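You operate a simulated robot arm through the tools that you are given. There is no shell and no other tool. Be economical: measure what you need, move in short steps, check, and stop when the job is done.

Carry out the task below with a simulated robot arm. There is one attempt and no reset: what you move stays moved.

Task
Put things in order on the long worktop. At the end: the white water filter is in the small purple bowl; the white mug stands where the yellow mug stood; the silver flour shaker stands on top of the grey tin base; the yellow mug stands where the silver flour shaker stood; whatever was shut is shut again. Leave all else as you found it, and nothing knocked over.

It is judged by the outcome, as a careful person would: the job done as asked, and still so three seconds after it is handed in. It fails if anything else is knocked over, pushed out of place, dropped, spilled or broken.

Robot
A 6-joint arm with a two-finger parallel gripper, fixed in place. Base frame: the origin is at the foot of the arm, x ahead of it, y to its left, z up; the work surface is at about z = 910. Units: mm, degrees, N and s.
With the tool pointing down near the work surface it reaches from about 360 to 760 mm from the base axis. Its first joint turns from -66.0 to 66.0 degrees. Payload 2.45 kg.
Tool frame: the origin (TCP) lies between the finger pads and is the grasp point; the fingertips stand 24 mm ahead of it; z points along the fingers, y is the line along which they close. The gripper opens to 68 mm. The fingers are 17 mm wide and 10 mm thick; the gripper's body (40 by 70 mm) begins 41 mm behind the TCP.
Orientation is that of the tool frame in the base frame, as a unit quaternion [x, y, z, w]. With the fingers straight down and closing along the base's y, the tool's x points along the base's -x, its y along +y and its z along -z.

Tools
- The arm moves only by the tool nudge_tool. Its argument "series" is one flat list of numbers, 7 for each row, row after row: the opening in per cent of the stroke, from 0 (shut) to 100 (fully open), then the shift along the tool's x, y, z in mm, then the turn, a rotation vector about the tool's x, y, z in degrees. In form: [jaw, dx, dy, dz, rx, ry, rz, jaw, dx, dy, dz, rx, ry, rz, ...]. A call has 1 to 12 rows; each row shifts and turns the commanded pose from where the row before left it, along the tool's axes as they then stand. A row lasts 0.2 s, in which the tool goes at most 50 mm and 8.6 degrees; a call with a longer step from one row to the next is refused whole, and so is a gripper value outside its range. Where a pose cannot be reached the arm comes as near as it can. A force on the tool above 40 N (or 10 N above the force at the start of the call, whichever is more), or a blocked arm, ends the call early, and 0.2 s more pass. The fingers move at their own pace (about 108 mm/s each) and stop on an object; they squeeze with about 34 N. The grip force told is the motor's: it shows also when the fingers shut on nothing. Time passes only in rows, and 0.2 s behind the last, so rows that do not move let the fingers close. It gives the time, the measured TCP pose, the force on the tool (base axes), the opening and the grip force at its end, in the units of the frame above (readings bear some noise), with the torque about the TCP (base axes, N m) and any sound that the robot's microphone picked up.
- Cameras (640 x 400 px; columns grow to the right, rows downward): "scene" is fixed at [159.3, 414.5, 1452.5]; the picture's right is [-0.81, -0.59, 0.00], its down [-0.40, 0.55, -0.73] and it looks along [0.43, -0.59, -0.68] (base axes); focal length 229 px, centre (320, 200). "wrist" rides on the gripper at [84, 11, -75] in the tool frame; the picture's right is [-0.13, 0.99, 0.00], its down [-0.60, -0.08, -0.79] and it looks along [-0.79, -0.10, 0.61] (tool axes); focal length 251 px, centre (320, 200). There is no depth. A picture from a camera that has moved, and an enlarged one, comes with that camera's place and axes in the base frame and with its lens.
- capture(camera): a new picture of that camera. No time passes.
- enlarge(camera, box): a new picture of the part [left, top, right, bottom] of that camera's present view, enlarged. No time passes.
- close_job(): hands the job in; it is judged then, once.

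Work in short steps. Places have to be worked out from the pictures, the camera data and where the tool is seen: move nearer, look again, correct. Check each grasp and each placing, and mend what went wrong. You have 120 turns and 68 pictures in all, those below and enlarged ones among them. Open the gripper and draw the arm clear of the work before you hand the job in, unless the task says otherwise; then end with one line.

The tools are called by a JSON object that holds its "name" and its "arguments". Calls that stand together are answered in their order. nudge_tool: Moves the arm, as the interface text tells. Its arguments: {"type":"object","properties":{"series":{"type":"array","items":{"type":"number"}}},"required":["series"]} The other tools are called the same way: capture (camera) takes a picture; enlarge (camera, box) takes an enlarged picture of a part of a camera's view; close_job () hands the job in.

At the start:

```text
t: 0.0
ee_pos: [493.2, -94.4, 1268.4]
ee_rot: [0.0, 1.0, 0.0, -0.001]
contact_force: [-0.5, -0.2, -0.2]
ft_torque: [-0.03, -0.02, 0.01]
finger_gap: 67.8
gripper_force: 0.1
```

scene: 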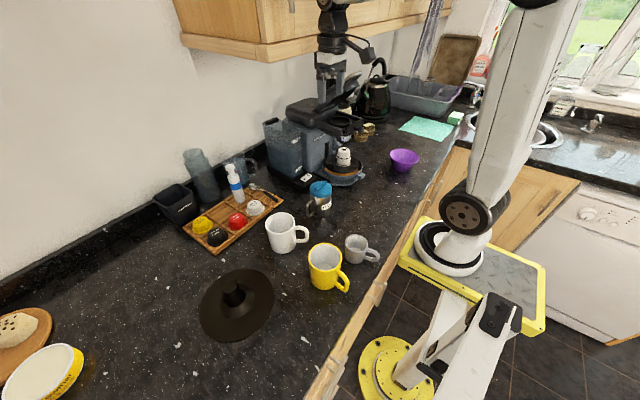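
wrist: 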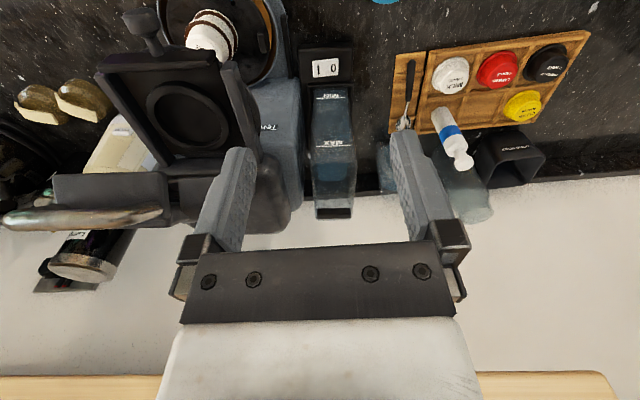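

I see mugs, the espresso machine and the purple bowl. I enlarge the scene views to identify the items.

{"name": "enlarge", "arguments": {"camera": "scene", "box": [230, 120, 430, 300]}}

{"name": "enlarge", "arguments": {"camera": "scene", "box": [140, 130, 290, 260]}}

{"name": "enlarge", "arguments": {"camera": "scene", "box": [300, 40, 480, 190]}}

```text
2.22 times, centred on (330, 210) of scene
camera zoom: at [159.3, 414.5, 1452.5], right [-0.81, -0.59, 0.0], down [-0.4, 0.55, -0.73], along [0.43, -0.59, -0.68], focal length 510 px, centre (298, 178)
```

zoom: 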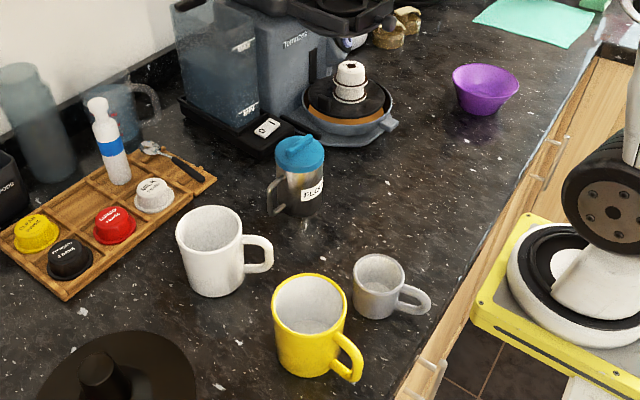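

```text
3.08 times, centred on (215, 195) of scene
camera zoom: at [159.3, 414.5, 1452.5], right [-0.81, -0.59, 0.0], down [-0.4, 0.55, -0.73], along [0.43, -0.59, -0.68], focal length 706 px, centre (643, 215)
```

zoom: 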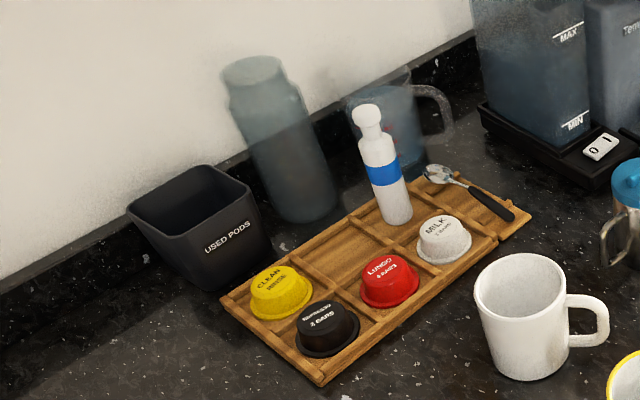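

```text
2.67 times, centred on (390, 115) of scene
camera zoom: at [159.3, 414.5, 1452.5], right [-0.81, -0.59, 0.0], down [-0.4, 0.55, -0.73], along [0.43, -0.59, -0.68], focal length 611 px, centre (133, 427)
```

zoom: 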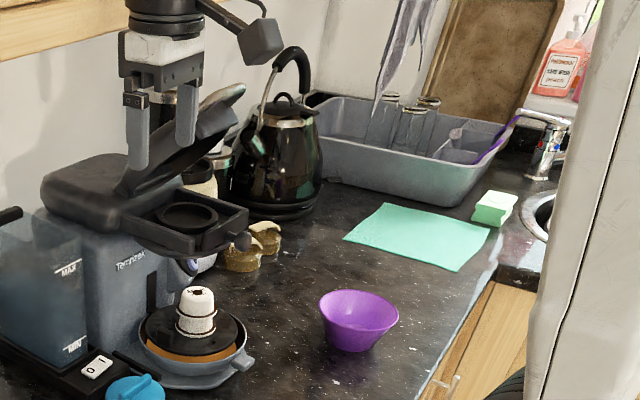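

The white part on the grey dish by the machine may be the water filter, so I look at it and the shaker from the wrist. I first raise and pull back to get a better overhead view.

{"name": "nudge_tool", "arguments": {"series": [100, 40, 0, 0, 0, 0, 0, 100, 40, 0, 0, 0, 0, 0, 100, 30, 0, 0, 0, 0, 0, 100, 0, 0, 0, 0, 0, 0]}}

{"name": "capture", "arguments": {"camera": "wrist"}}

```text
t: 1.0
ee_pos: [383.0, -94.7, 1269.5]
ee_rot: [0.0, 1.0, 0.001, 0.0]
contact_force: [0.6, 0.8, 0.1]
ft_torque: [-0.02, 0.01, 0.01]
finger_gap: 68.2
gripper_force: 0.1
```

```text
62 pictures are left
camera wrist: at [299.1, -84.3, 1344.9], right [0.13, 0.99, 0.0], down [0.6, -0.08, 0.79], along [0.79, -0.1, -0.61], focal length 251 px, centre (320, 200)
```

wrist: 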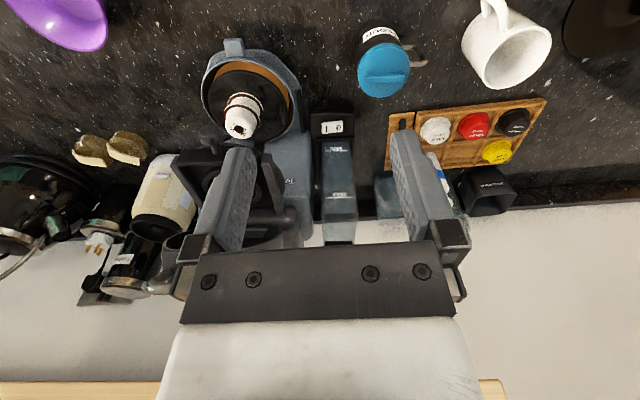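

{"name": "enlarge", "arguments": {"camera": "wrist", "box": [170, 20, 330, 150]}}

{"name": "enlarge", "arguments": {"camera": "wrist", "box": [320, 0, 560, 150]}}

```text
3.08 times, centred on (250, 85) of wrist
camera zoom: at [299.1, -84.3, 1344.9], right [0.13, 0.99, 0.0], down [0.6, -0.08, 0.79], along [0.79, -0.1, -0.61], focal length 774 px, centre (535, 554)
```

zoom: 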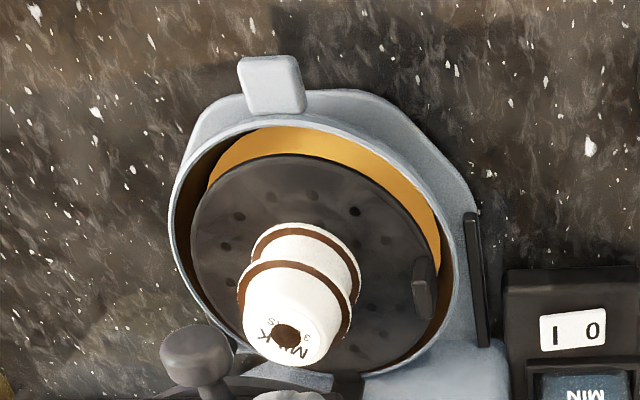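

```text
2.67 times, centred on (440, 75) of wrist
camera zoom: at [299.1, -84.3, 1344.9], right [0.13, 0.99, 0.0], down [0.6, -0.08, 0.79], along [0.79, -0.1, -0.61], focal length 670 px, centre (0, 533)
```

zoom: 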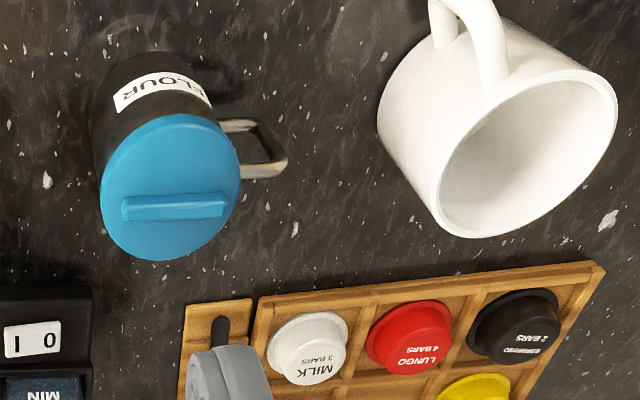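

The white stack is labelled like milk pods, so it isn't clear which item is the filter. I enlarge the other candidates.

{"name": "enlarge", "arguments": {"camera": "scene", "box": [180, 250, 300, 350]}}

{"name": "enlarge", "arguments": {"camera": "scene", "box": [250, 90, 390, 200]}}

{"name": "enlarge", "arguments": {"camera": "wrist", "box": [0, 100, 250, 300]}}

```text
4.00 times, centred on (240, 300) of scene
camera zoom: at [159.3, 414.5, 1452.5], right [-0.81, -0.59, 0.0], down [-0.4, 0.55, -0.73], along [0.43, -0.59, -0.68], focal length 917 px, centre (640, -200)
```

zoom: 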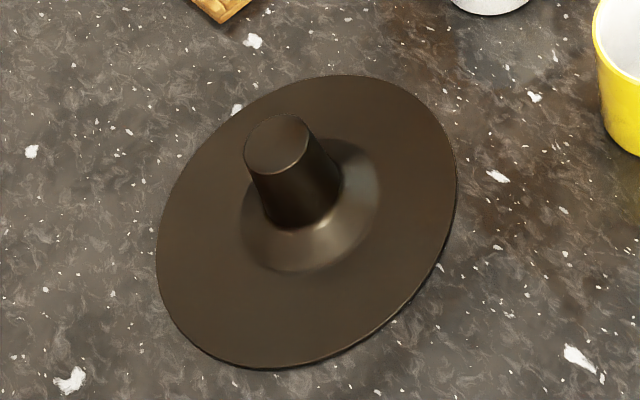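

```text
3.64 times, centred on (320, 145) of scene
camera zoom: at [159.3, 414.5, 1452.5], right [-0.81, -0.59, 0.0], down [-0.4, 0.55, -0.73], along [0.43, -0.59, -0.68], focal length 834 px, centre (320, 400)
```

zoom: 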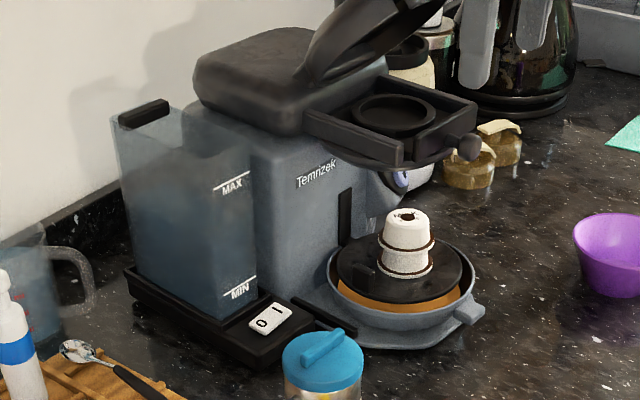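

```text
2.00 times, centred on (125, 200) of wrist
camera zoom: at [299.1, -84.3, 1344.9], right [0.13, 0.99, 0.0], down [0.6, -0.08, 0.79], along [0.79, -0.1, -0.61], focal length 503 px, centre (710, 200)
```

zoom: 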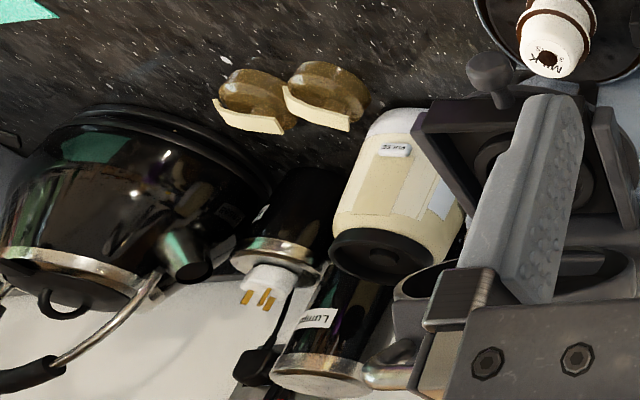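

The black disc with a central tube may be a tin base (tube cake tin), and the blue-banded white bottle could be the filter. I survey the left side before deciding.

{"name": "nudge_tool", "arguments": {"series": [100, 0, 48, 0, 0, 0, 0, 100, 0, 48, 0, 0, 0, 0, 100, 0, 48, 0, 0, 0, 0, 100, 0, 48, 0, 0, 0, 0, 100, 0, 48, 0, 0, 0, 0, 100, 0, 48, 0, 0, 0, 0, 100, 0, 0, 0, 0, 0, 0]}}

{"name": "capture", "arguments": {"camera": "wrist"}}

```text
t: 2.6
ee_pos: [381.5, 195.0, 1270.4]
ee_rot: [0.0, 1.0, 0.0, 0.0]
contact_force: [-0.8, 0.8, 0.2]
ft_torque: [-0.05, 0.0, -0.02]
finger_gap: 68.3
gripper_force: 0.0
```

```text
56 pictures are left
camera wrist: at [297.5, 203.4, 1345.2], right [0.13, 0.99, 0.0], down [0.6, -0.08, 0.79], along [0.79, -0.1, -0.61], focal length 251 px, centre (320, 200)
```

wrist: 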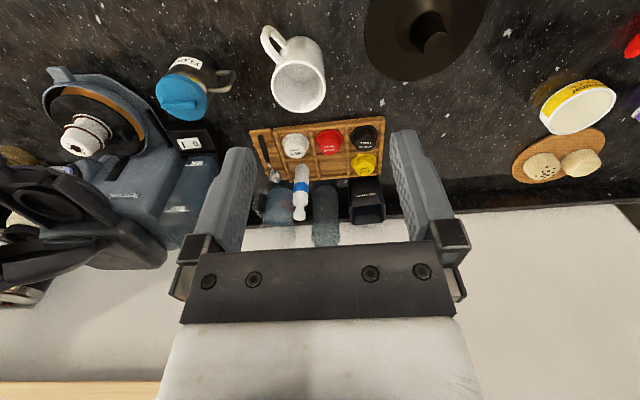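

I turn the camera further left to see the rest of the worktop.

{"name": "nudge_tool", "arguments": {"series": [100, 0, 0, 0, 0, 0, -8, 100, 0, 0, 0, 0, 0, -8, 100, 0, 0, 0, 0, 0, -8, 100, 0, 0, 0, 0, 0, -8, 100, 0, 0, 0, 0, 0, -8, 100, 0, 0, 0, 0, 0, -8, 100, 0, 0, 0, 0, 0, 0]}}

{"name": "capture", "arguments": {"camera": "wrist"}}

```text
t: 4.2
ee_pos: [382.6, 193.7, 1268.6]
ee_rot: [-0.408, 0.913, 0.0, 0.0]
contact_force: [-0.5, 0.9, -0.8]
ft_torque: [0.02, 0.0, 0.01]
finger_gap: 67.9
gripper_force: 0.0
```

```text
55 pictures are left
camera wrist: at [319.0, 137.9, 1344.4], right [-0.65, 0.76, 0.0], down [0.46, 0.4, 0.79], along [0.6, 0.52, -0.61], focal length 251 px, centre (320, 200)
```

wrist: 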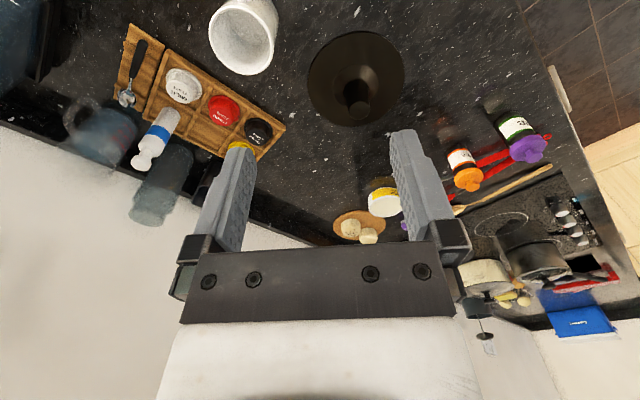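

{"name": "enlarge", "arguments": {"camera": "wrist", "box": [430, 80, 640, 350]}}

{"name": "enlarge", "arguments": {"camera": "wrist", "box": [60, 20, 290, 230]}}

```text
1.48 times, centred on (535, 215) of wrist
camera zoom: at [319.0, 137.9, 1344.4], right [-0.65, 0.76, 0.0], down [0.46, 0.4, 0.79], along [0.6, 0.52, -0.61], focal length 372 px, centre (2, 178)
```

zoom: 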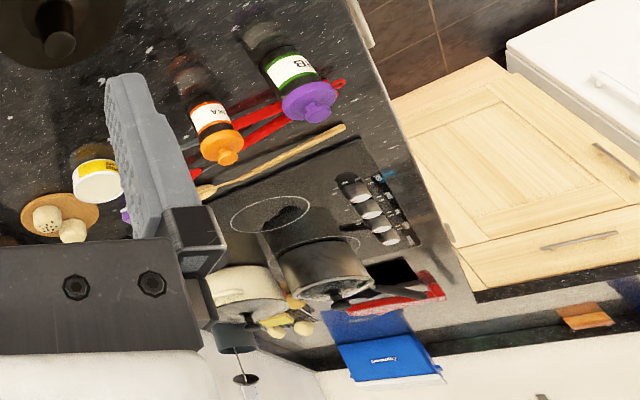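

```text
1.90 times, centred on (175, 125) of wrist
camera zoom: at [319.0, 137.9, 1344.4], right [-0.65, 0.76, 0.0], down [0.46, 0.4, 0.79], along [0.6, 0.52, -0.61], focal length 479 px, centre (596, 343)
```

zoom: 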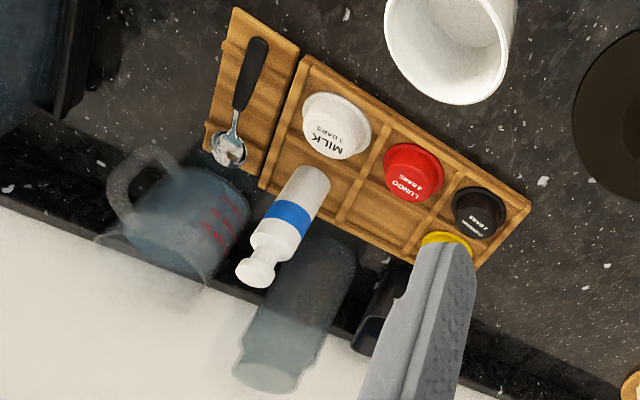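

Nothing else grey and tin-like on the left, so the round disc with the tube is the likely tin base. Next I look down on the water tank to check whether it is lidded or holds a filter.

{"name": "nudge_tool", "arguments": {"series": [100, 0, 0, 0, 0, 0, 8, 100, 0, 0, 0, 0, 0, 8, 100, 0, 0, 0, 0, 0, 8, 100, 0, 0, 0, 0, 0, 8, 100, 0, 0, 0, 0, 0, 8, 100, 0, 0, 0, 0, 0, 8, 100, -20, -49, 0, 0, 0, 0, 100, -10, -49, 0, 0, 0, 0, 100, 0, -49, 0, 0, 0, 0, 100, 0, -49, 0, 0, 0, 0, 100, 0, -49, 0, 0, 0, 0]}}

{"name": "nudge_tool", "arguments": {"series": [100, 0, 0, 0, 0, 8, 0, 100, 0, 0, 0, 0, 8, 0, 100, 0, 0, 0, 0, 8, 0, 100, 0, 0, 0, 0, 0, 0]}}

{"name": "capture", "arguments": {"camera": "wrist"}}

```text
refused: row 7 steps farther than a row can; nothing moved
```

```text
t: 5.2
ee_pos: [383.7, 195.1, 1267.3]
ee_rot: [-0.398, 0.893, -0.085, -0.191]
contact_force: [0.0, -0.2, 0.0]
ft_torque: [0.02, -0.01, 0.03]
finger_gap: 67.9
gripper_force: 0.0
```

```text
52 pictures are left
camera wrist: at [344.5, 166.2, 1371.9], right [-0.66, 0.75, -0.05], down [0.64, 0.6, 0.48], along [0.39, 0.28, -0.88], focal length 251 px, centre (320, 200)
```

wrist: 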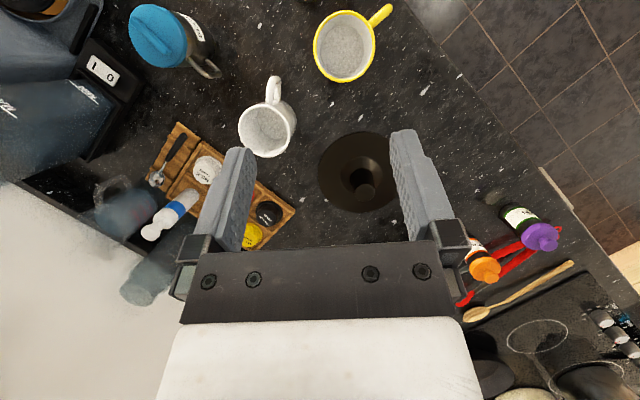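

The second move was refused for step length, so the camera only tilted; the view is still useful. I untilt, yaw back and go over to the tank.

{"name": "nudge_tool", "arguments": {"series": [100, 0, 0, 0, 0, -8, 0, 100, 0, 0, 0, 0, -8, 0, 100, 0, 0, 0, 0, -8, 0, 100, 0, 0, 0, 0, 0, 8, 100, 0, 0, 0, 0, 0, 8, 100, 0, 0, 0, 0, 0, 8, 100, 0, 0, 0, 0, 0, 8, 100, 0, 0, 0, 0, 0, 8, 100, 0, 0, 0, 0, 0, 8]}}

{"name": "nudge_tool", "arguments": {"series": [100, -15, -46, 0, 0, 0, 0, 100, -15, -46, 0, 0, 0, 0, 100, -15, -46, 0, 0, 0, 0, 100, -15, -46, 0, 0, 0, 0, 100, 0, -48, 0, 0, 0, 0, 100, 0, -38, 0, 0, 0, 0, 100, 0, 0, 0, 0, 8, 0, 100, 0, 0, 0, 0, 8, 0, 100, 0, 0, 0, 0, 8, 0, 100, 0, 0, 0, 0, 0, 0]}}

{"name": "capture", "arguments": {"camera": "wrist"}}

```text
t: 7.2
ee_pos: [382.6, 193.8, 1269.5]
ee_rot: [0.001, 1.0, 0.0, 0.0]
contact_force: [-0.1, -0.3, -0.4]
ft_torque: [-0.01, 0.01, 0.0]
finger_gap: 68.3
gripper_force: 0.1
```

```text
t: 9.4
ee_pos: [443.1, -76.6, 1268.9]
ee_rot: [0.0, 0.978, 0.0, -0.209]
contact_force: [0.7, -0.2, -0.3]
ft_torque: [0.0, -0.01, -0.01]
finger_gap: 67.9
gripper_force: 0.0
```

```text
51 pictures are left
camera wrist: at [397.1, -66.7, 1372.5], right [0.12, 0.99, -0.05], down [0.87, -0.08, 0.48], along [0.47, -0.1, -0.88], focal length 251 px, centre (320, 200)
```

wrist: 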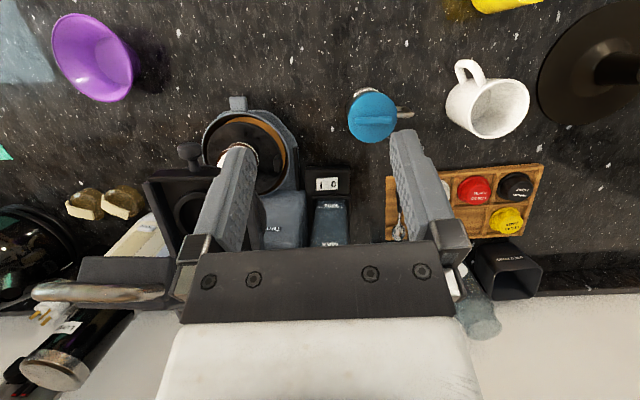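

The gripper hides the tank at this tilt. I untilt and enlarge the tank from there.

{"name": "nudge_tool", "arguments": {"series": [100, 0, 0, 0, 0, -8, 0, 100, 0, 0, 0, 0, -8, 0, 100, 0, 0, 0, 0, -8, 0, 100, 0, 0, 0, 0, 0, 0]}}

{"name": "enlarge", "arguments": {"camera": "wrist", "box": [210, 60, 430, 240]}}

```text
t: 10.4
ee_pos: [441.7, -76.4, 1267.5]
ee_rot: [0.0, 1.0, 0.0, 0.001]
contact_force: [-0.9, 0.2, 0.9]
ft_torque: [-0.01, -0.01, 0.01]
finger_gap: 68.0
gripper_force: 0.0
```

```text
2.22 times, centred on (320, 150) of wrist
camera zoom: at [358.7, -66.5, 1344.1], right [0.13, 0.99, 0.0], down [0.6, -0.08, 0.79], along [0.79, -0.1, -0.61], focal length 559 px, centre (320, 311)
```

zoom: 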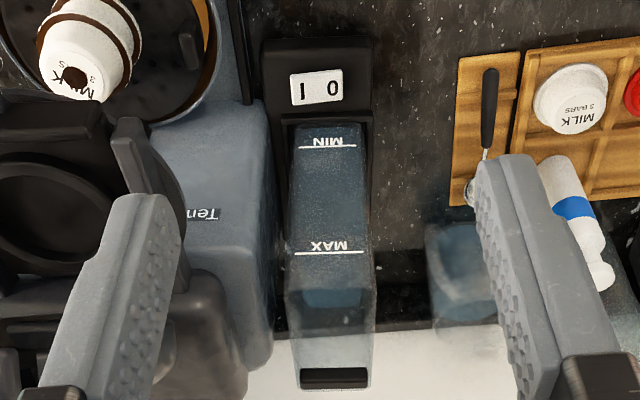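

The tank is empty, so the filter must be the white, blue-banded cartridge standing in the wooden tray. I go closer to the flour shaker (about (467,-21), top ≈1002) to size it.

{"name": "nudge_tool", "arguments": {"series": [100, 10, 13, 40, 0, 0, 0, 100, 10, 13, 40, 0, 0, 0, 100, 10, 13, 40, 0, 0, 0, 100, 10, 13, 40, 0, 0, 0, 100, 10, 13, 40, 0, 0, 0, 100, 0, 0, 37, 0, 0, 0, 100, 0, 0, 0, 0, 0, 0]}}

{"name": "capture", "arguments": {"camera": "wrist"}}

{"name": "capture", "arguments": {"camera": "scene"}}

```text
t: 12.0
ee_pos: [394.8, -11.6, 1031.2]
ee_rot: [0.001, 1.0, 0.0, 0.001]
contact_force: [0.5, 0.1, 0.1]
ft_torque: [0.03, 0.02, -0.03]
finger_gap: 68.1
gripper_force: 0.0
```

```text
49 pictures are left
camera wrist: at [310.5, -1.8, 1107.7], right [0.13, 0.99, 0.0], down [0.6, -0.08, 0.79], along [0.79, -0.1, -0.61], focal length 251 px, centre (320, 200)
```

wrist: 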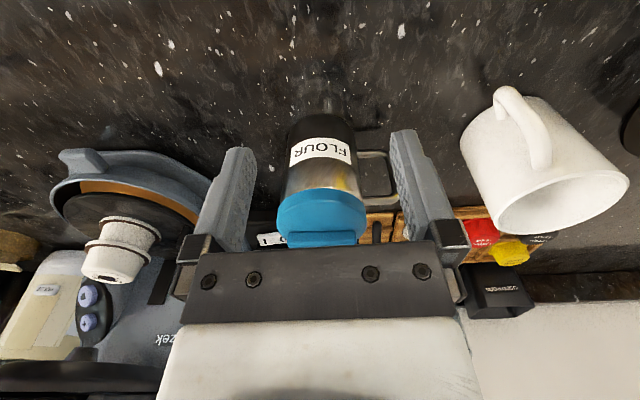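

```text
48 pictures are left
```

scene: 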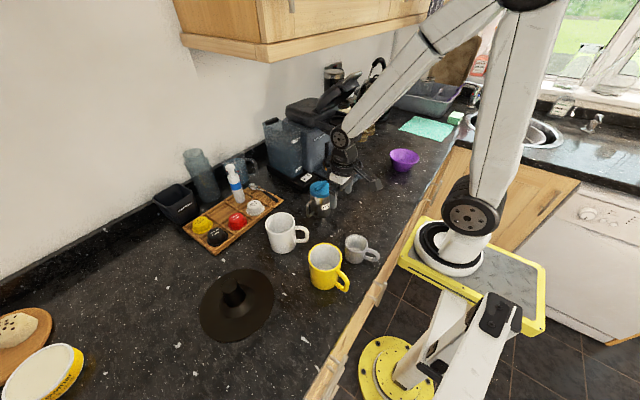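

I zoom in on the shaker to size its body, lid and handle.

{"name": "enlarge", "arguments": {"camera": "wrist", "box": [250, 80, 410, 260]}}

```text
2.22 times, centred on (330, 170) of wrist
camera zoom: at [310.5, -1.8, 1107.7], right [0.13, 0.99, 0.0], down [0.6, -0.08, 0.79], along [0.79, -0.1, -0.61], focal length 559 px, centre (298, 267)
```

zoom: 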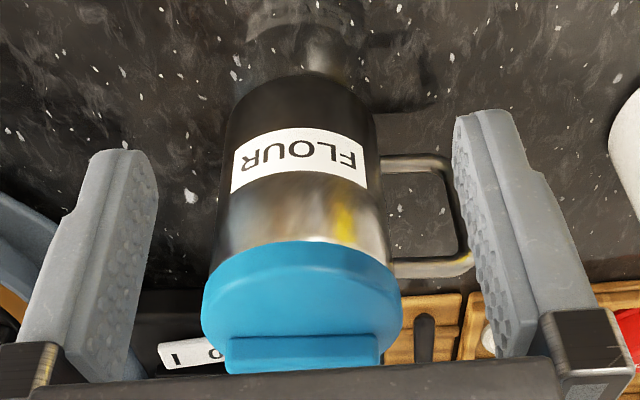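

The lid is ~70 mm wide, too wide to span, but it carries a bar (~52×11 mm, along y) I can pinch with the fingers closing along x. I rise and turn the tool 90°.

{"name": "nudge_tool", "arguments": {"series": [100, 0, 0, -40, 0, 0, 0, 100, 0, 0, -40, 0, 0, -8, 100, 0, 0, 0, 0, 0, -8, 100, 0, 0, 0, 0, 0, -8, 100, 0, 0, 0, 0, 0, -8, 100, 0, 0, 0, 0, 0, -8, 100, 0, 0, 0, 0, 0, -8, 100, 0, 0, 0, 0, 0, -8, 100, 0, 0, 0, 0, 0, -8, 100, 0, 0, 0, 0, 0, -8, 100, 0, 0, 0, 0, 0, -8.5, 100, 0, 0, 0, 0, 0, -8.5]}}

{"name": "nudge_tool", "arguments": {"series": [100, 0, 40, 0, 0, 0, -1, 100, 30, 37, 0, 0, 0, 0, 100, 30, 0, 0, 0, 0, 0, 100, 20, 0, 0, 0, 0, 0, 100, 0, 0, 0, 0, 0, 0]}}

{"name": "capture", "arguments": {"camera": "wrist"}}

```text
t: 14.6
ee_pos: [393.9, -10.1, 1112.9]
ee_rot: [-0.702, 0.713, 0.0, 0.0]
contact_force: [0.6, 0.1, 0.5]
ft_torque: [0.05, -0.01, -0.04]
finger_gap: 68.0
gripper_force: 0.1
```

```text
t: 15.8
ee_pos: [326.6, -92.4, 1105.4]
ee_rot: [0.707, -0.707, 0.0, 0.0]
contact_force: [-0.7, -0.7, -0.4]
ft_torque: [-0.02, 0.0, 0.01]
finger_gap: 68.0
gripper_force: 0.1
out of reach, approached as far as the arm can: row 2
```

```text
46 pictures are left
camera wrist: at [315.4, -177.7, 1180.7], right [-0.99, 0.13, 0.0], down [0.08, 0.6, 0.79], along [0.1, 0.79, -0.61], focal length 251 px, centre (320, 200)
```

wrist: 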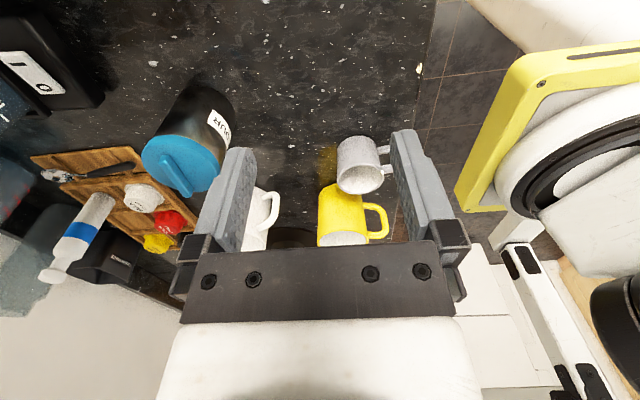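

Here the tool's +y points to base −x and +x to base −y, so I moved the wrong way. I correct to above the shaker.

{"name": "nudge_tool", "arguments": {"series": [100, -20, -36, 0, 0, 0, 0, 100, -20, -36, 0, 0, 0, 0, 100, -20, -36, 0, 0, 0, 0, 100, 0, -36, 0, 0, 0, 0, 100, 0, 0, 0, 0, 0, 0]}}

{"name": "capture", "arguments": {"camera": "wrist"}}

```text
t: 17.0
ee_pos: [470.5, -31.9, 1104.9]
ee_rot: [0.707, -0.707, 0.0, -0.001]
contact_force: [-0.6, -0.5, -0.3]
ft_torque: [-0.02, -0.03, 0.03]
finger_gap: 67.9
gripper_force: 0.0
```

```text
45 pictures are left
camera wrist: at [460.2, -117.6, 1180.2], right [-0.99, 0.13, 0.0], down [0.08, 0.6, 0.79], along [0.1, 0.79, -0.61], focal length 251 px, centre (320, 200)
```

wrist: 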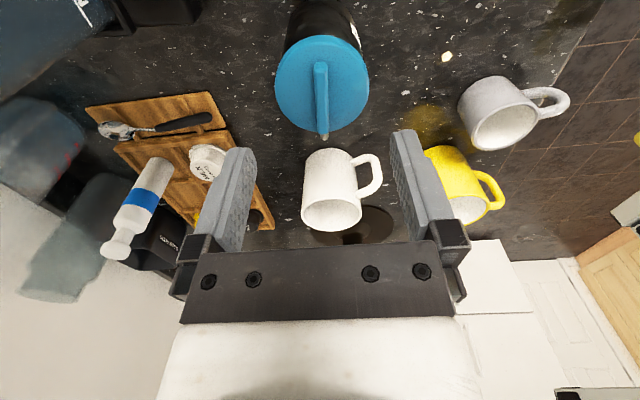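

The bar appears centred in u and about 13 mm further in +y, at ≈(470,-19), top ~1018. I shift and lower with small final steps.

{"name": "nudge_tool", "arguments": {"series": [100, -12, 0, 0, 0, 0, 0, 100, 0, 0, 35, 0, 0, 0, 100, 0, 0, 25, 0, 0, 0, 100, 0, 0, 0, 0, 0, 0]}}

{"name": "enlarge", "arguments": {"camera": "wrist", "box": [220, 50, 420, 250]}}

```text
t: 18.0
ee_pos: [470.2, -21.7, 1045.5]
ee_rot: [0.708, -0.707, 0.0, 0.0]
contact_force: [-0.3, -0.3, 0.0]
ft_torque: [-0.01, 0.0, 0.03]
finger_gap: 68.1
gripper_force: 0.1
```

```text
2.00 times, centred on (320, 150) of wrist
camera zoom: at [459.6, -107.2, 1121.0], right [-0.99, 0.13, 0.0], down [0.08, 0.6, 0.79], along [0.1, 0.79, -0.61], focal length 503 px, centre (320, 300)
```

zoom: 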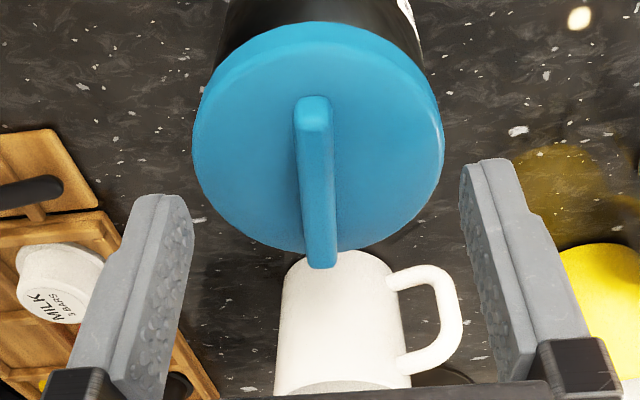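

Bar is well centred between the fingers and stands ~20 mm above the lid. I lower 22 mm and close.

{"name": "nudge_tool", "arguments": {"series": [100, 0, 0, 12, 0, 0, 0, 100, 0, 0, 10, 0, 0, 0, 100, 0, 0, 0, 0, 0, 0, 50, 0, 0, 0, 0, 0, 0, 0, 0, 0, 0, 0, 0, 0, 0, 0, 0, 0, 0, 0, 0, 0, 0, 0, 0, 0, 0, 0, 0, 0, 0, 0, 0, 0, 0]}}

```text
t: 18.6
ee_pos: [477.9, -22.2, 1035.1]
ee_rot: [-0.707, 0.707, -0.009, 0.009]
contact_force: [0.5, 0.0, 4.4]
ft_torque: [0.01, -0.13, 0.0]
finger_gap: 68.2
gripper_force: 0.0
stopped in row 2: the force on the tool passed its limit at 49 N (the readings are from after the stop); the commanded pose is now the measured one
```

The fingertips met something at z≈1011, probably the lid rim since open fingers span 68 mm. I lift slightly and look.

{"name": "nudge_tool", "arguments": {"series": [100, 0, 0, -15, 0, 0, 0, 100, 0, 0, 0, 0, 0, 0]}}

{"name": "enlarge", "arguments": {"camera": "wrist", "box": [220, 50, 420, 250]}}

{"name": "enlarge", "arguments": {"camera": "scene", "box": [250, 120, 410, 240]}}

```text
t: 19.2
ee_pos: [477.4, -21.3, 1048.3]
ee_rot: [0.707, -0.707, 0.009, -0.009]
contact_force: [-0.7, -0.8, 0.6]
ft_torque: [0.01, 0.01, -0.03]
finger_gap: 68.1
gripper_force: 0.0
```

```text
2.00 times, centred on (320, 150) of wrist
camera zoom: at [464.1, -106.6, 1124.6], right [-0.99, 0.13, -0.03], down [0.06, 0.61, 0.79], along [0.12, 0.79, -0.61], focal length 503 px, centre (320, 300)
```

zoom: 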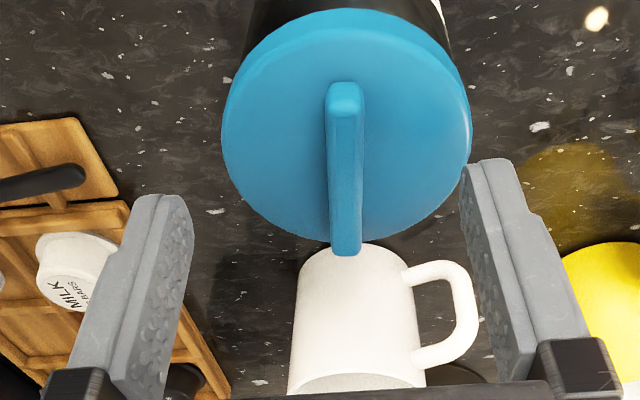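

```text
3.33 times, centred on (330, 180) of scene
camera zoom: at [159.3, 414.5, 1452.5], right [-0.81, -0.59, 0.0], down [-0.4, 0.55, -0.73], along [0.43, -0.59, -0.68], focal length 764 px, centre (287, 267)
```

zoom: 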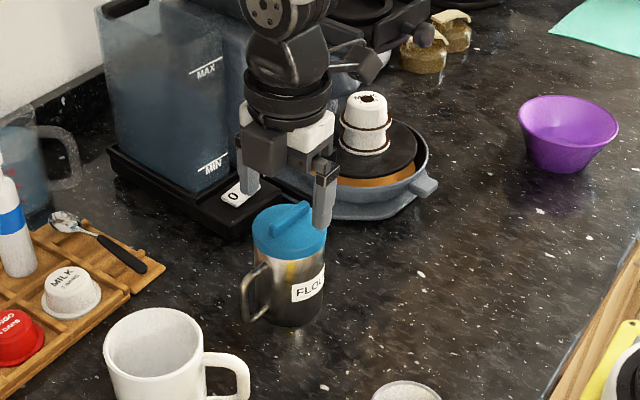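

The shaker is unmoved; the tool was deflected 7 mm. I undo the tilt and offset, narrow the jaws to ~40 mm so the tips go inside the lid rim, and descend again.

{"name": "nudge_tool", "arguments": {"series": [58, 0, 7, 0, -1.5, 0, 0, 58, 0, 0, 0, 0, 0, 0, 58, 0, 0, 6, 0, 0, 0, 58, 0, 0, 5, 0, 0, 0, 58, 0, 0, 0, 0, 0, 0]}}

{"name": "enlarge", "arguments": {"camera": "wrist", "box": [220, 50, 420, 250]}}

```text
t: 20.4
ee_pos: [469.1, -20.9, 1037.4]
ee_rot: [-0.707, 0.707, -0.001, -0.002]
contact_force: [-0.7, -0.5, -0.1]
ft_torque: [0.0, 0.04, 0.01]
finger_gap: 39.5
gripper_force: 0.1
```

```text
2.00 times, centred on (320, 150) of wrist
camera zoom: at [458.7, -106.8, 1112.7], right [-0.99, 0.13, 0.0], down [0.08, 0.61, 0.79], along [0.1, 0.79, -0.61], focal length 503 px, centre (320, 300)
```

zoom: 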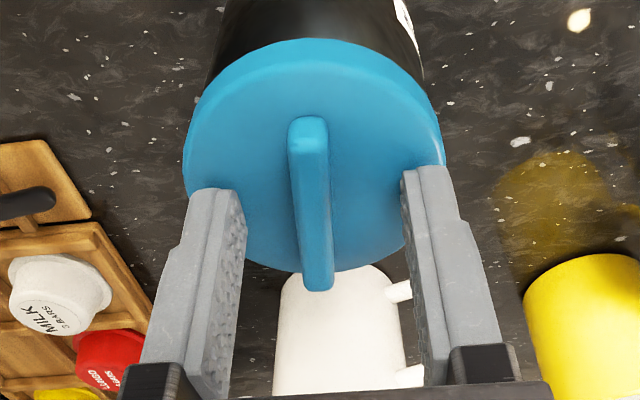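

Good alignment. I go down in 3 mm steps towards the lid face, then close.

{"name": "nudge_tool", "arguments": {"series": [58, 0, 0, 3, 0, 0, 0, 58, 0, 0, 3, 0, 0, 0, 58, 0, 0, 3, 0, 0, 0, 58, 0, 0, 0, 0, 0, 0]}}

```text
t: 21.0
ee_pos: [471.7, -21.1, 1036.4]
ee_rot: [0.707, -0.707, 0.002, -0.001]
contact_force: [-5.0, -1.1, 10.4]
ft_torque: [0.02, 0.35, 0.04]
finger_gap: 42.7
gripper_force: 2.0
stopped in row 2: the force on the tool passed its limit at 48 N (the readings are from after the stop); the commanded pose is now the measured one
```

Lid face touched at tip z≈1011. I back off 2 mm and close on the bar.

{"name": "nudge_tool", "arguments": {"series": [58, 0, 0, -2, 0, 0, 0, 58, 0, 1.5, 0, 0, 0, 0, 20, 0, 0, 0, 0, 0, 0, 0, 0, 0, 0, 0, 0, 0, 0, 0, 0, 0, 0, 0, 0, 0, 0, 0, 0, 0, 0, 0]}}

{"name": "enlarge", "arguments": {"camera": "wrist", "box": [220, 50, 420, 250]}}

```text
t: 22.4
ee_pos: [471.1, -21.4, 1036.9]
ee_rot: [-0.707, 0.707, -0.002, 0.001]
contact_force: [-0.7, -0.5, -0.1]
ft_torque: [-0.05, 0.01, 0.04]
finger_gap: 8.2
gripper_force: 30.3
```

```text
2.00 times, centred on (320, 150) of wrist
camera zoom: at [459.2, -106.8, 1113.3], right [-0.99, 0.13, -0.01], down [0.07, 0.61, 0.79], along [0.11, 0.79, -0.61], focal length 503 px, centre (320, 300)
```

zoom: 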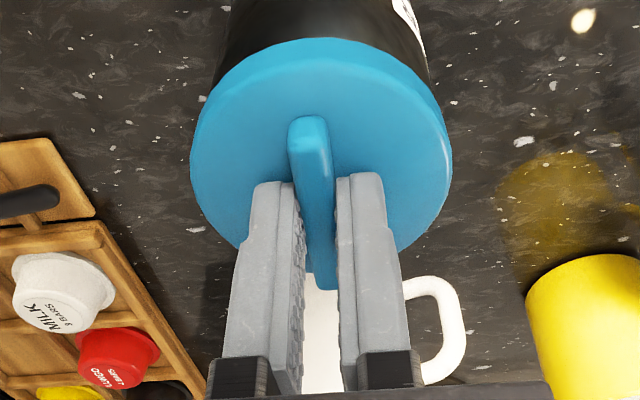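

The bar is held (8.2 mm). I lift 12 mm slowly to test.

{"name": "nudge_tool", "arguments": {"series": [0, 0, 0, -4, 0, 0, 0, 0, 0, 0, -4, 0, 0, 0, 0, 0, 0, -4, 0, 0, 0, 0, 0, 0, 0, 0, 0, 0]}}

{"name": "enlarge", "arguments": {"camera": "scene", "box": [250, 120, 410, 240]}}

```text
t: 23.4
ee_pos: [469.9, -22.8, 1050.8]
ee_rot: [0.707, -0.707, 0.002, -0.001]
contact_force: [-0.6, -0.1, 0.2]
ft_torque: [0.03, 0.01, -0.06]
finger_gap: 0.0
gripper_force: 23.5
```

```text
3.33 times, centred on (330, 180) of scene
camera zoom: at [159.3, 414.5, 1452.5], right [-0.81, -0.59, 0.0], down [-0.4, 0.55, -0.73], along [0.43, -0.59, -0.68], focal length 764 px, centre (287, 267)
```

zoom: 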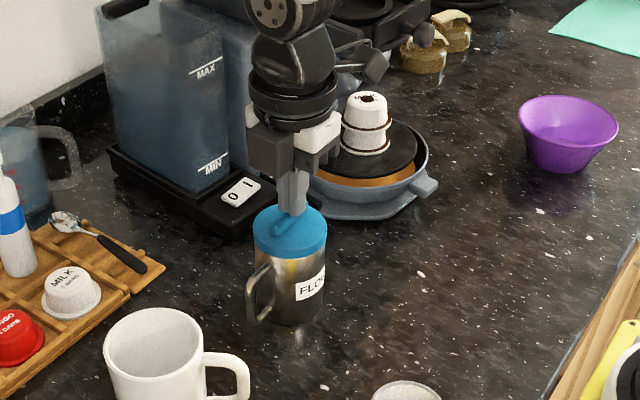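

The grip slipped off the top of the bar, and the shaker still stands. I retry deeper: jaws at ~22 mm, descending in 1 mm steps to light contact before closing.

{"name": "nudge_tool", "arguments": {"series": [32, 0, 0, 0, 0, 0, 0, 32, 0, 0, 0, 0, 0, 0, 32, 0, 0, 8, 0, 0, 0, 32, 0, 0, 5, 0, 0, 0, 32, 0, 0, 1, 0, 0, 0, 32, 0, 0, 1, 0, 0, 0, 32, 0, 0, 1, 0, 0, 0, 32, 0, 0, 0, 0, 0, 0]}}

```text
t: 25.3
ee_pos: [471.9, -20.6, 1036.4]
ee_rot: [-0.707, 0.707, -0.005, 0.003]
contact_force: [-3.3, -0.3, 9.8]
ft_torque: [-0.02, 0.23, 0.05]
finger_gap: 24.1
gripper_force: 2.0
stopped in row 8: the force on the tool passed its limit at 41 N (the readings are from after the stop); the commanded pose is now the measured one
```

Light contact again at the same height. I close right here, holding contact, then raise 3 mm to see.

{"name": "nudge_tool", "arguments": {"series": [32, 0, 1, 0.5, 0, 0, 0, 0, 0, 0, 0, 0, 0, 0, 0, 0, 0, 0, 0, 0, 0, 0, 0, 0, 0, 0, 0, 0, 0, 0, 0, -1, 0, 0, 0, 0, 0, 0, -1, 0, 0, 0, 0, 0, 0, -1, 0, 0, 0, 0, 0, 0, 0, 0, 0, 0]}}

{"name": "enlarge", "arguments": {"camera": "wrist", "box": [220, 50, 420, 250]}}

```text
t: 27.1
ee_pos: [468.1, -21.4, 1035.7]
ee_rot: [-0.707, 0.707, -0.002, 0.0]
contact_force: [0.1, 0.7, -0.5]
ft_torque: [0.04, 0.03, -0.02]
finger_gap: 8.1
gripper_force: 30.1
```

```text
2.00 times, centred on (320, 150) of wrist
camera zoom: at [457.4, -106.8, 1112.1], right [-0.99, 0.13, 0.0], down [0.08, 0.61, 0.79], along [0.1, 0.79, -0.61], focal length 503 px, centre (320, 300)
```

zoom: 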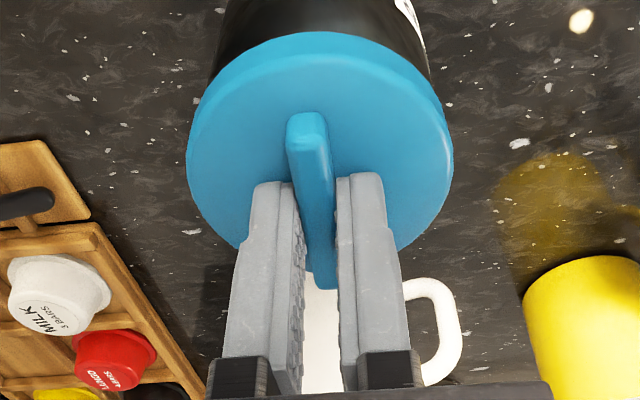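

Held at 8.1 mm. I continue slowly upward to learn whether it carries.

{"name": "nudge_tool", "arguments": {"series": [0, 0, 0, -1.5, 0, 0, 0, 0, 0, 0, -1.5, 0, 0, 0, 0, 0, 0, 0, 0, 0, 0]}}

{"name": "nudge_tool", "arguments": {"series": [0, 0, 0, -1.5, 0, 0, 0, 0, 0, 0, -1.5, 0, 0, 0, 0, 0, 0, 0, 0, 0, 0]}}

```text
t: 27.9
ee_pos: [470.5, -21.3, 1040.9]
ee_rot: [0.707, -0.707, 0.004, -0.003]
contact_force: [-0.7, 1.0, -1.8]
ft_torque: [0.01, -0.02, -0.04]
finger_gap: 7.7
gripper_force: 30.5
```

```text
t: 28.7
ee_pos: [471.7, -21.4, 1043.8]
ee_rot: [-0.707, 0.707, -0.004, 0.003]
contact_force: [0.4, 0.3, -2.3]
ft_torque: [0.01, 0.01, -0.01]
finger_gap: 8.4
gripper_force: 29.8
```

Load −2.3 N and the gap holds. I lift 6 mm more and look.

{"name": "nudge_tool", "arguments": {"series": [0, 0, 0, -2, 0, 0, 0, 0, 0, 0, -2, 0, 0, 0, 0, 0, 0, -2, 0, 0, 0, 0, 0, 0, 0, 0, 0, 0]}}

{"name": "enlarge", "arguments": {"camera": "scene", "box": [250, 120, 410, 240]}}

```text
t: 29.7
ee_pos: [470.1, -20.8, 1050.5]
ee_rot: [0.708, -0.706, 0.004, -0.003]
contact_force: [-0.4, -0.4, -2.3]
ft_torque: [0.01, -0.04, -0.01]
finger_gap: 8.3
gripper_force: 30.1
```

```text
3.33 times, centred on (330, 180) of scene
camera zoom: at [159.3, 414.5, 1452.5], right [-0.81, -0.59, 0.0], down [-0.4, 0.55, -0.73], along [0.43, -0.59, -0.68], focal length 764 px, centre (287, 267)
```

zoom: 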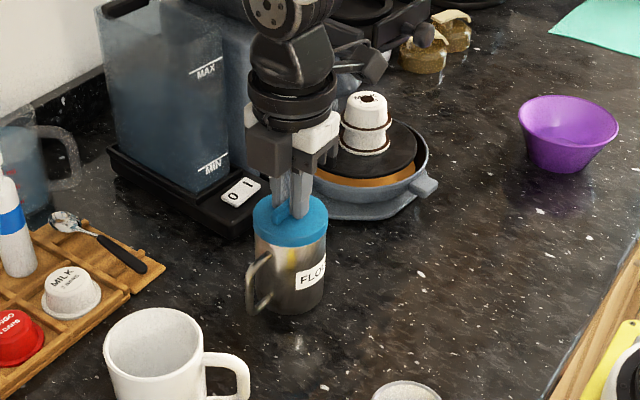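

The shaker is lifted (≈2.3 N). I raise it well clear of the mugs, and head towards +y for a view of the tin base.

{"name": "nudge_tool", "arguments": {"series": [0, 0, 0, -10, 0, 0, 0, 0, 0, 0, -20, 0, 0, 0, 0, 0, 0, -25, 0, 0, 0, 0, 0, 0, -25, 0, 0, 0, 0, 0, 0, -25, 0, 0, 0, 0, 0, 0, -15, 0, 0, 0, 0, -15, 0, 0, 0, 0, 0, 0, -25, 0, 0, 0, 0, 0, 0, -25, 0, 0, 0, 0, 0, 0, -20, 0, 0, 0, 0, 0, 0, 0, 0, 0, 0, 0, 0]}}

{"name": "capture", "arguments": {"camera": "wrist"}}

```text
t: 32.1
ee_pos: [469.7, 63.1, 1168.9]
ee_rot: [0.707, -0.707, 0.005, -0.003]
contact_force: [1.0, -0.3, -1.3]
ft_torque: [-0.01, 0.0, -0.02]
finger_gap: 8.2
gripper_force: 30.0
```

```text
36 pictures are left
camera wrist: at [458.8, -22.3, 1244.9], right [-0.99, 0.13, -0.01], down [0.07, 0.61, 0.79], along [0.11, 0.79, -0.61], focal length 251 px, centre (320, 200)
```

wrist: 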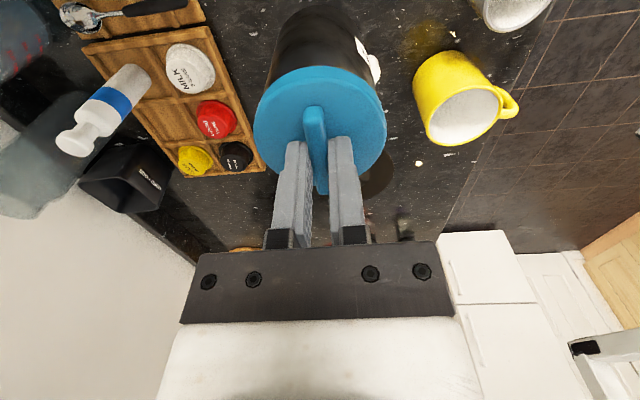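

The shaker hides the tin base straight ahead. I shift to larger x so the base shows beside it.

{"name": "nudge_tool", "arguments": {"series": [0, -25, -20, 0, 0, 0, 0, 0, -25, -20, 0, 0, 0, 0, 0, -25, -20, 0, 0, 0, 0, 0, -25, -20, 0, 0, 0, 0, 0, -25, -20, 0, 0, 0, 0, 0, -20, -10, 0, 0, 0, 0, 0, 0, 0, 0, 0, 0, 0]}}

{"name": "capture", "arguments": {"camera": "wrist"}}

```text
t: 33.7
ee_pos: [578.1, 208.0, 1171.5]
ee_rot: [0.707, -0.707, 0.003, -0.003]
contact_force: [0.3, 0.5, -2.1]
ft_torque: [-0.02, -0.02, 0.0]
finger_gap: 7.9
gripper_force: 30.0
```

```text
35 pictures are left
camera wrist: at [566.9, 123.9, 1246.9], right [-0.99, 0.13, -0.01], down [0.07, 0.61, 0.79], along [0.11, 0.79, -0.61], focal length 251 px, centre (320, 200)
```

wrist: 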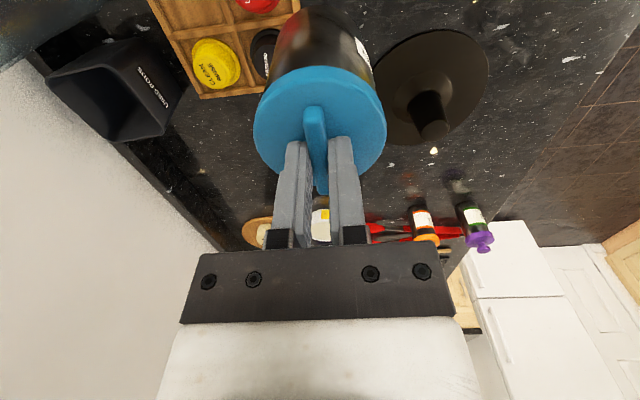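

The tube top triangulates to about (451.5, 339.5, 985). I zoom in to check it's flat and to refine this.

{"name": "enlarge", "arguments": {"camera": "wrist", "box": [360, 20, 500, 160]}}

```text
2.86 times, centred on (430, 90) of wrist
camera zoom: at [566.9, 123.9, 1246.9], right [-0.99, 0.13, -0.01], down [0.07, 0.61, 0.79], along [0.11, 0.79, -0.61], focal length 718 px, centre (6, 514)
```

zoom: 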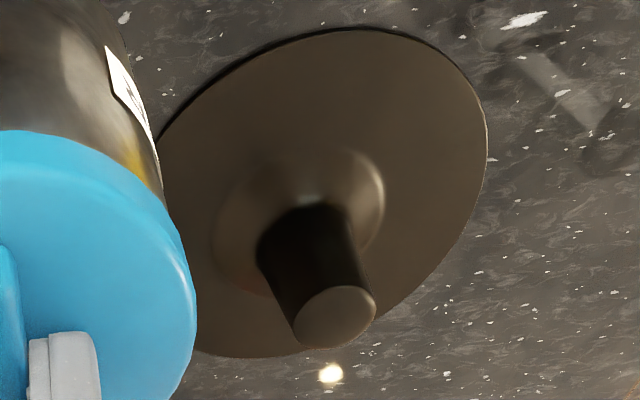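

The tube top is flat and ~37 mm wide. I move over (451.5, 338.5), still above it.

{"name": "nudge_tool", "arguments": {"series": [0, -21.7, 21.1, 0, 0, 0, 0, 0, -21.7, 21.1, 0, 0, 0, 0, 0, -21.7, 21.1, 0, 0, 0, 0, 0, -21.7, 21.1, 0, 0, 0, 0, 0, -21.7, 21.1, 0, 0, 0, 0, 0, -21.7, 21.1, 0, 0, 0, 0, 0, 0, 0, 15, 0, 0, 0, 0, 0, 0, 15, 0, 0, 0, 0, 0, 0, 0, 0, 0, 0]}}

{"name": "enlarge", "arguments": {"camera": "scene", "box": [160, 180, 320, 350]}}

```text
t: 35.7
ee_pos: [454.2, 339.6, 1140.1]
ee_rot: [-0.707, 0.707, -0.004, 0.003]
contact_force: [-0.4, 0.3, -1.8]
ft_torque: [-0.04, 0.02, 0.0]
finger_gap: 7.9
gripper_force: 29.6
```

```text
2.35 times, centred on (240, 265) of scene
camera zoom: at [159.3, 414.5, 1452.5], right [-0.81, -0.59, 0.0], down [-0.4, 0.55, -0.73], along [0.43, -0.59, -0.68], focal length 540 px, centre (508, 47)
```

zoom: 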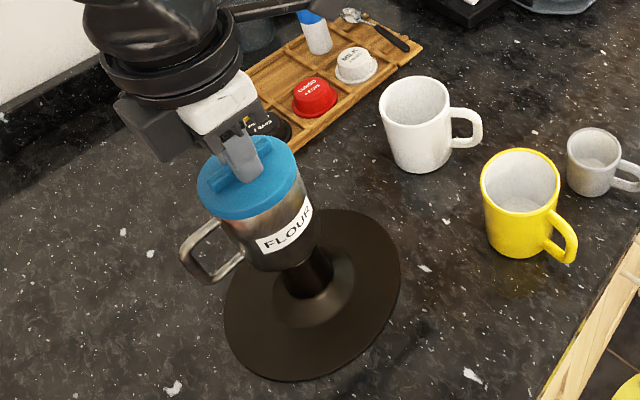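

I zoom in more tightly on the shaker's bottom versus the tube top.

{"name": "enlarge", "arguments": {"camera": "scene", "box": [200, 230, 300, 310]}}

```text
5.00 times, centred on (250, 270) of scene
camera zoom: at [159.3, 414.5, 1452.5], right [-0.81, -0.59, 0.0], down [-0.4, 0.55, -0.73], along [0.43, -0.59, -0.68], focal length 1146 px, centre (670, -150)
```

zoom: 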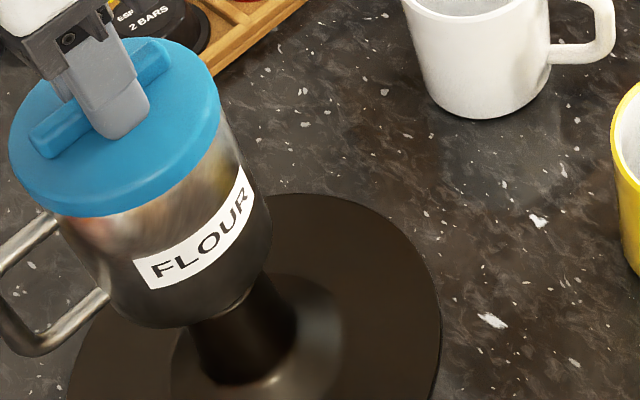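

In the picture the shaker axis sits ~5 mm off the tube, so I correct by (-3,-3) mm and lower in small steps watching the force.

{"name": "nudge_tool", "arguments": {"series": [0, 3, 3, 0, 0, 0, 0, 0, 0, 0, 3, 0, 0, 0, 0, 0, 0, 3, 0, 0, 0, 0, 0, 0, 3, 0, 0, 0, 0, 0, 0, 3, 0, 0, 0, 0, 0, 0, 0, 0, 0, 0]}}

{"name": "nudge_tool", "arguments": {"series": [0, 0, 0, 2, 0, 0, 0, 0, 0, 0, 2, 0, 0, 0, 0, 0, 0, 0, 0, 0, 0]}}

{"name": "nudge_tool", "arguments": {"series": [0, 0, 0, 2, 0, 0, 0, 0, 0, 0, 2, 0, 0, 0, 0, 0, 0, 0, 0, 0, 0]}}

```text
t: 37.1
ee_pos: [451.5, 336.3, 1127.5]
ee_rot: [0.708, -0.706, 0.004, -0.002]
contact_force: [0.2, -0.6, -1.0]
ft_torque: [0.0, -0.01, -0.01]
finger_gap: 8.4
gripper_force: 29.9
```

```text
t: 37.9
ee_pos: [450.9, 335.6, 1122.9]
ee_rot: [-0.707, 0.707, -0.004, 0.002]
contact_force: [0.2, 0.4, -1.9]
ft_torque: [0.04, 0.02, -0.01]
finger_gap: 8.0
gripper_force: 30.0
```

```text
t: 38.7
ee_pos: [449.8, 336.5, 1119.8]
ee_rot: [-0.707, 0.707, -0.005, 0.003]
contact_force: [-0.2, -0.1, -2.5]
ft_torque: [0.0, -0.03, 0.01]
finger_gap: 8.1
gripper_force: 29.8
```

No contact yet at 1119; I keep lowering in 2 mm steps.

{"name": "nudge_tool", "arguments": {"series": [0, 0, 0, 2, 0, 0, 0, 0, 0, 0, 2, 0, 0, 0, 0, 0, 0, 0, 0, 0, 0]}}

{"name": "nudge_tool", "arguments": {"series": [0, 0, 0, 1, 0, 0, 0, 0, 0, 0, 1, 0, 0, 0, 0, 0, 0, 0, 0, 0, 0]}}

{"name": "nudge_tool", "arguments": {"series": [0, 0, 0, 1, 0, 0, 0, 0, 0, 0, 1, 0, 0, 0, 0, 0, 0, 0, 0, 0, 0]}}

{"name": "enlarge", "arguments": {"camera": "scene", "box": [200, 230, 300, 310]}}

```text
t: 39.5
ee_pos: [450.6, 336.2, 1116.3]
ee_rot: [0.707, -0.707, 0.004, -0.004]
contact_force: [0.2, -2.4, 10.5]
ft_torque: [-0.31, 0.05, -0.02]
finger_gap: 7.9
gripper_force: 30.4
```

```text
t: 40.3
ee_pos: [450.4, 335.7, 1116.2]
ee_rot: [-0.707, 0.707, -0.004, 0.006]
contact_force: [0.3, -7.2, 37.5]
ft_torque: [-0.77, 0.18, -0.02]
finger_gap: 8.0
gripper_force: 29.8
```

```text
t: 40.9
ee_pos: [452.5, 337.2, 1116.1]
ee_rot: [-0.707, 0.707, -0.005, 0.008]
contact_force: [-1.7, -0.7, 5.9]
ft_torque: [-0.12, 0.29, 0.01]
finger_gap: 8.1
gripper_force: 29.8
stopped in row 3: the force on the tool passed its limit at 47 N (the readings are from after the stop); the commanded pose is now the measured one
```

```text
5.00 times, centred on (250, 270) of scene
camera zoom: at [159.2, 414.4, 1452.6], right [-0.81, -0.59, 0.0], down [-0.4, 0.55, -0.73], along [0.43, -0.59, -0.68], focal length 1146 px, centre (670, -150)
```

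zoom: 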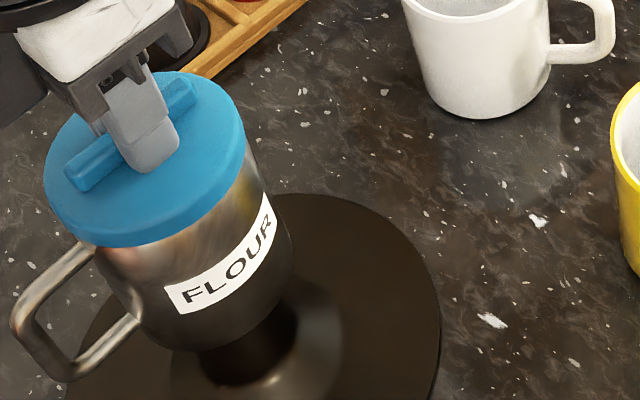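

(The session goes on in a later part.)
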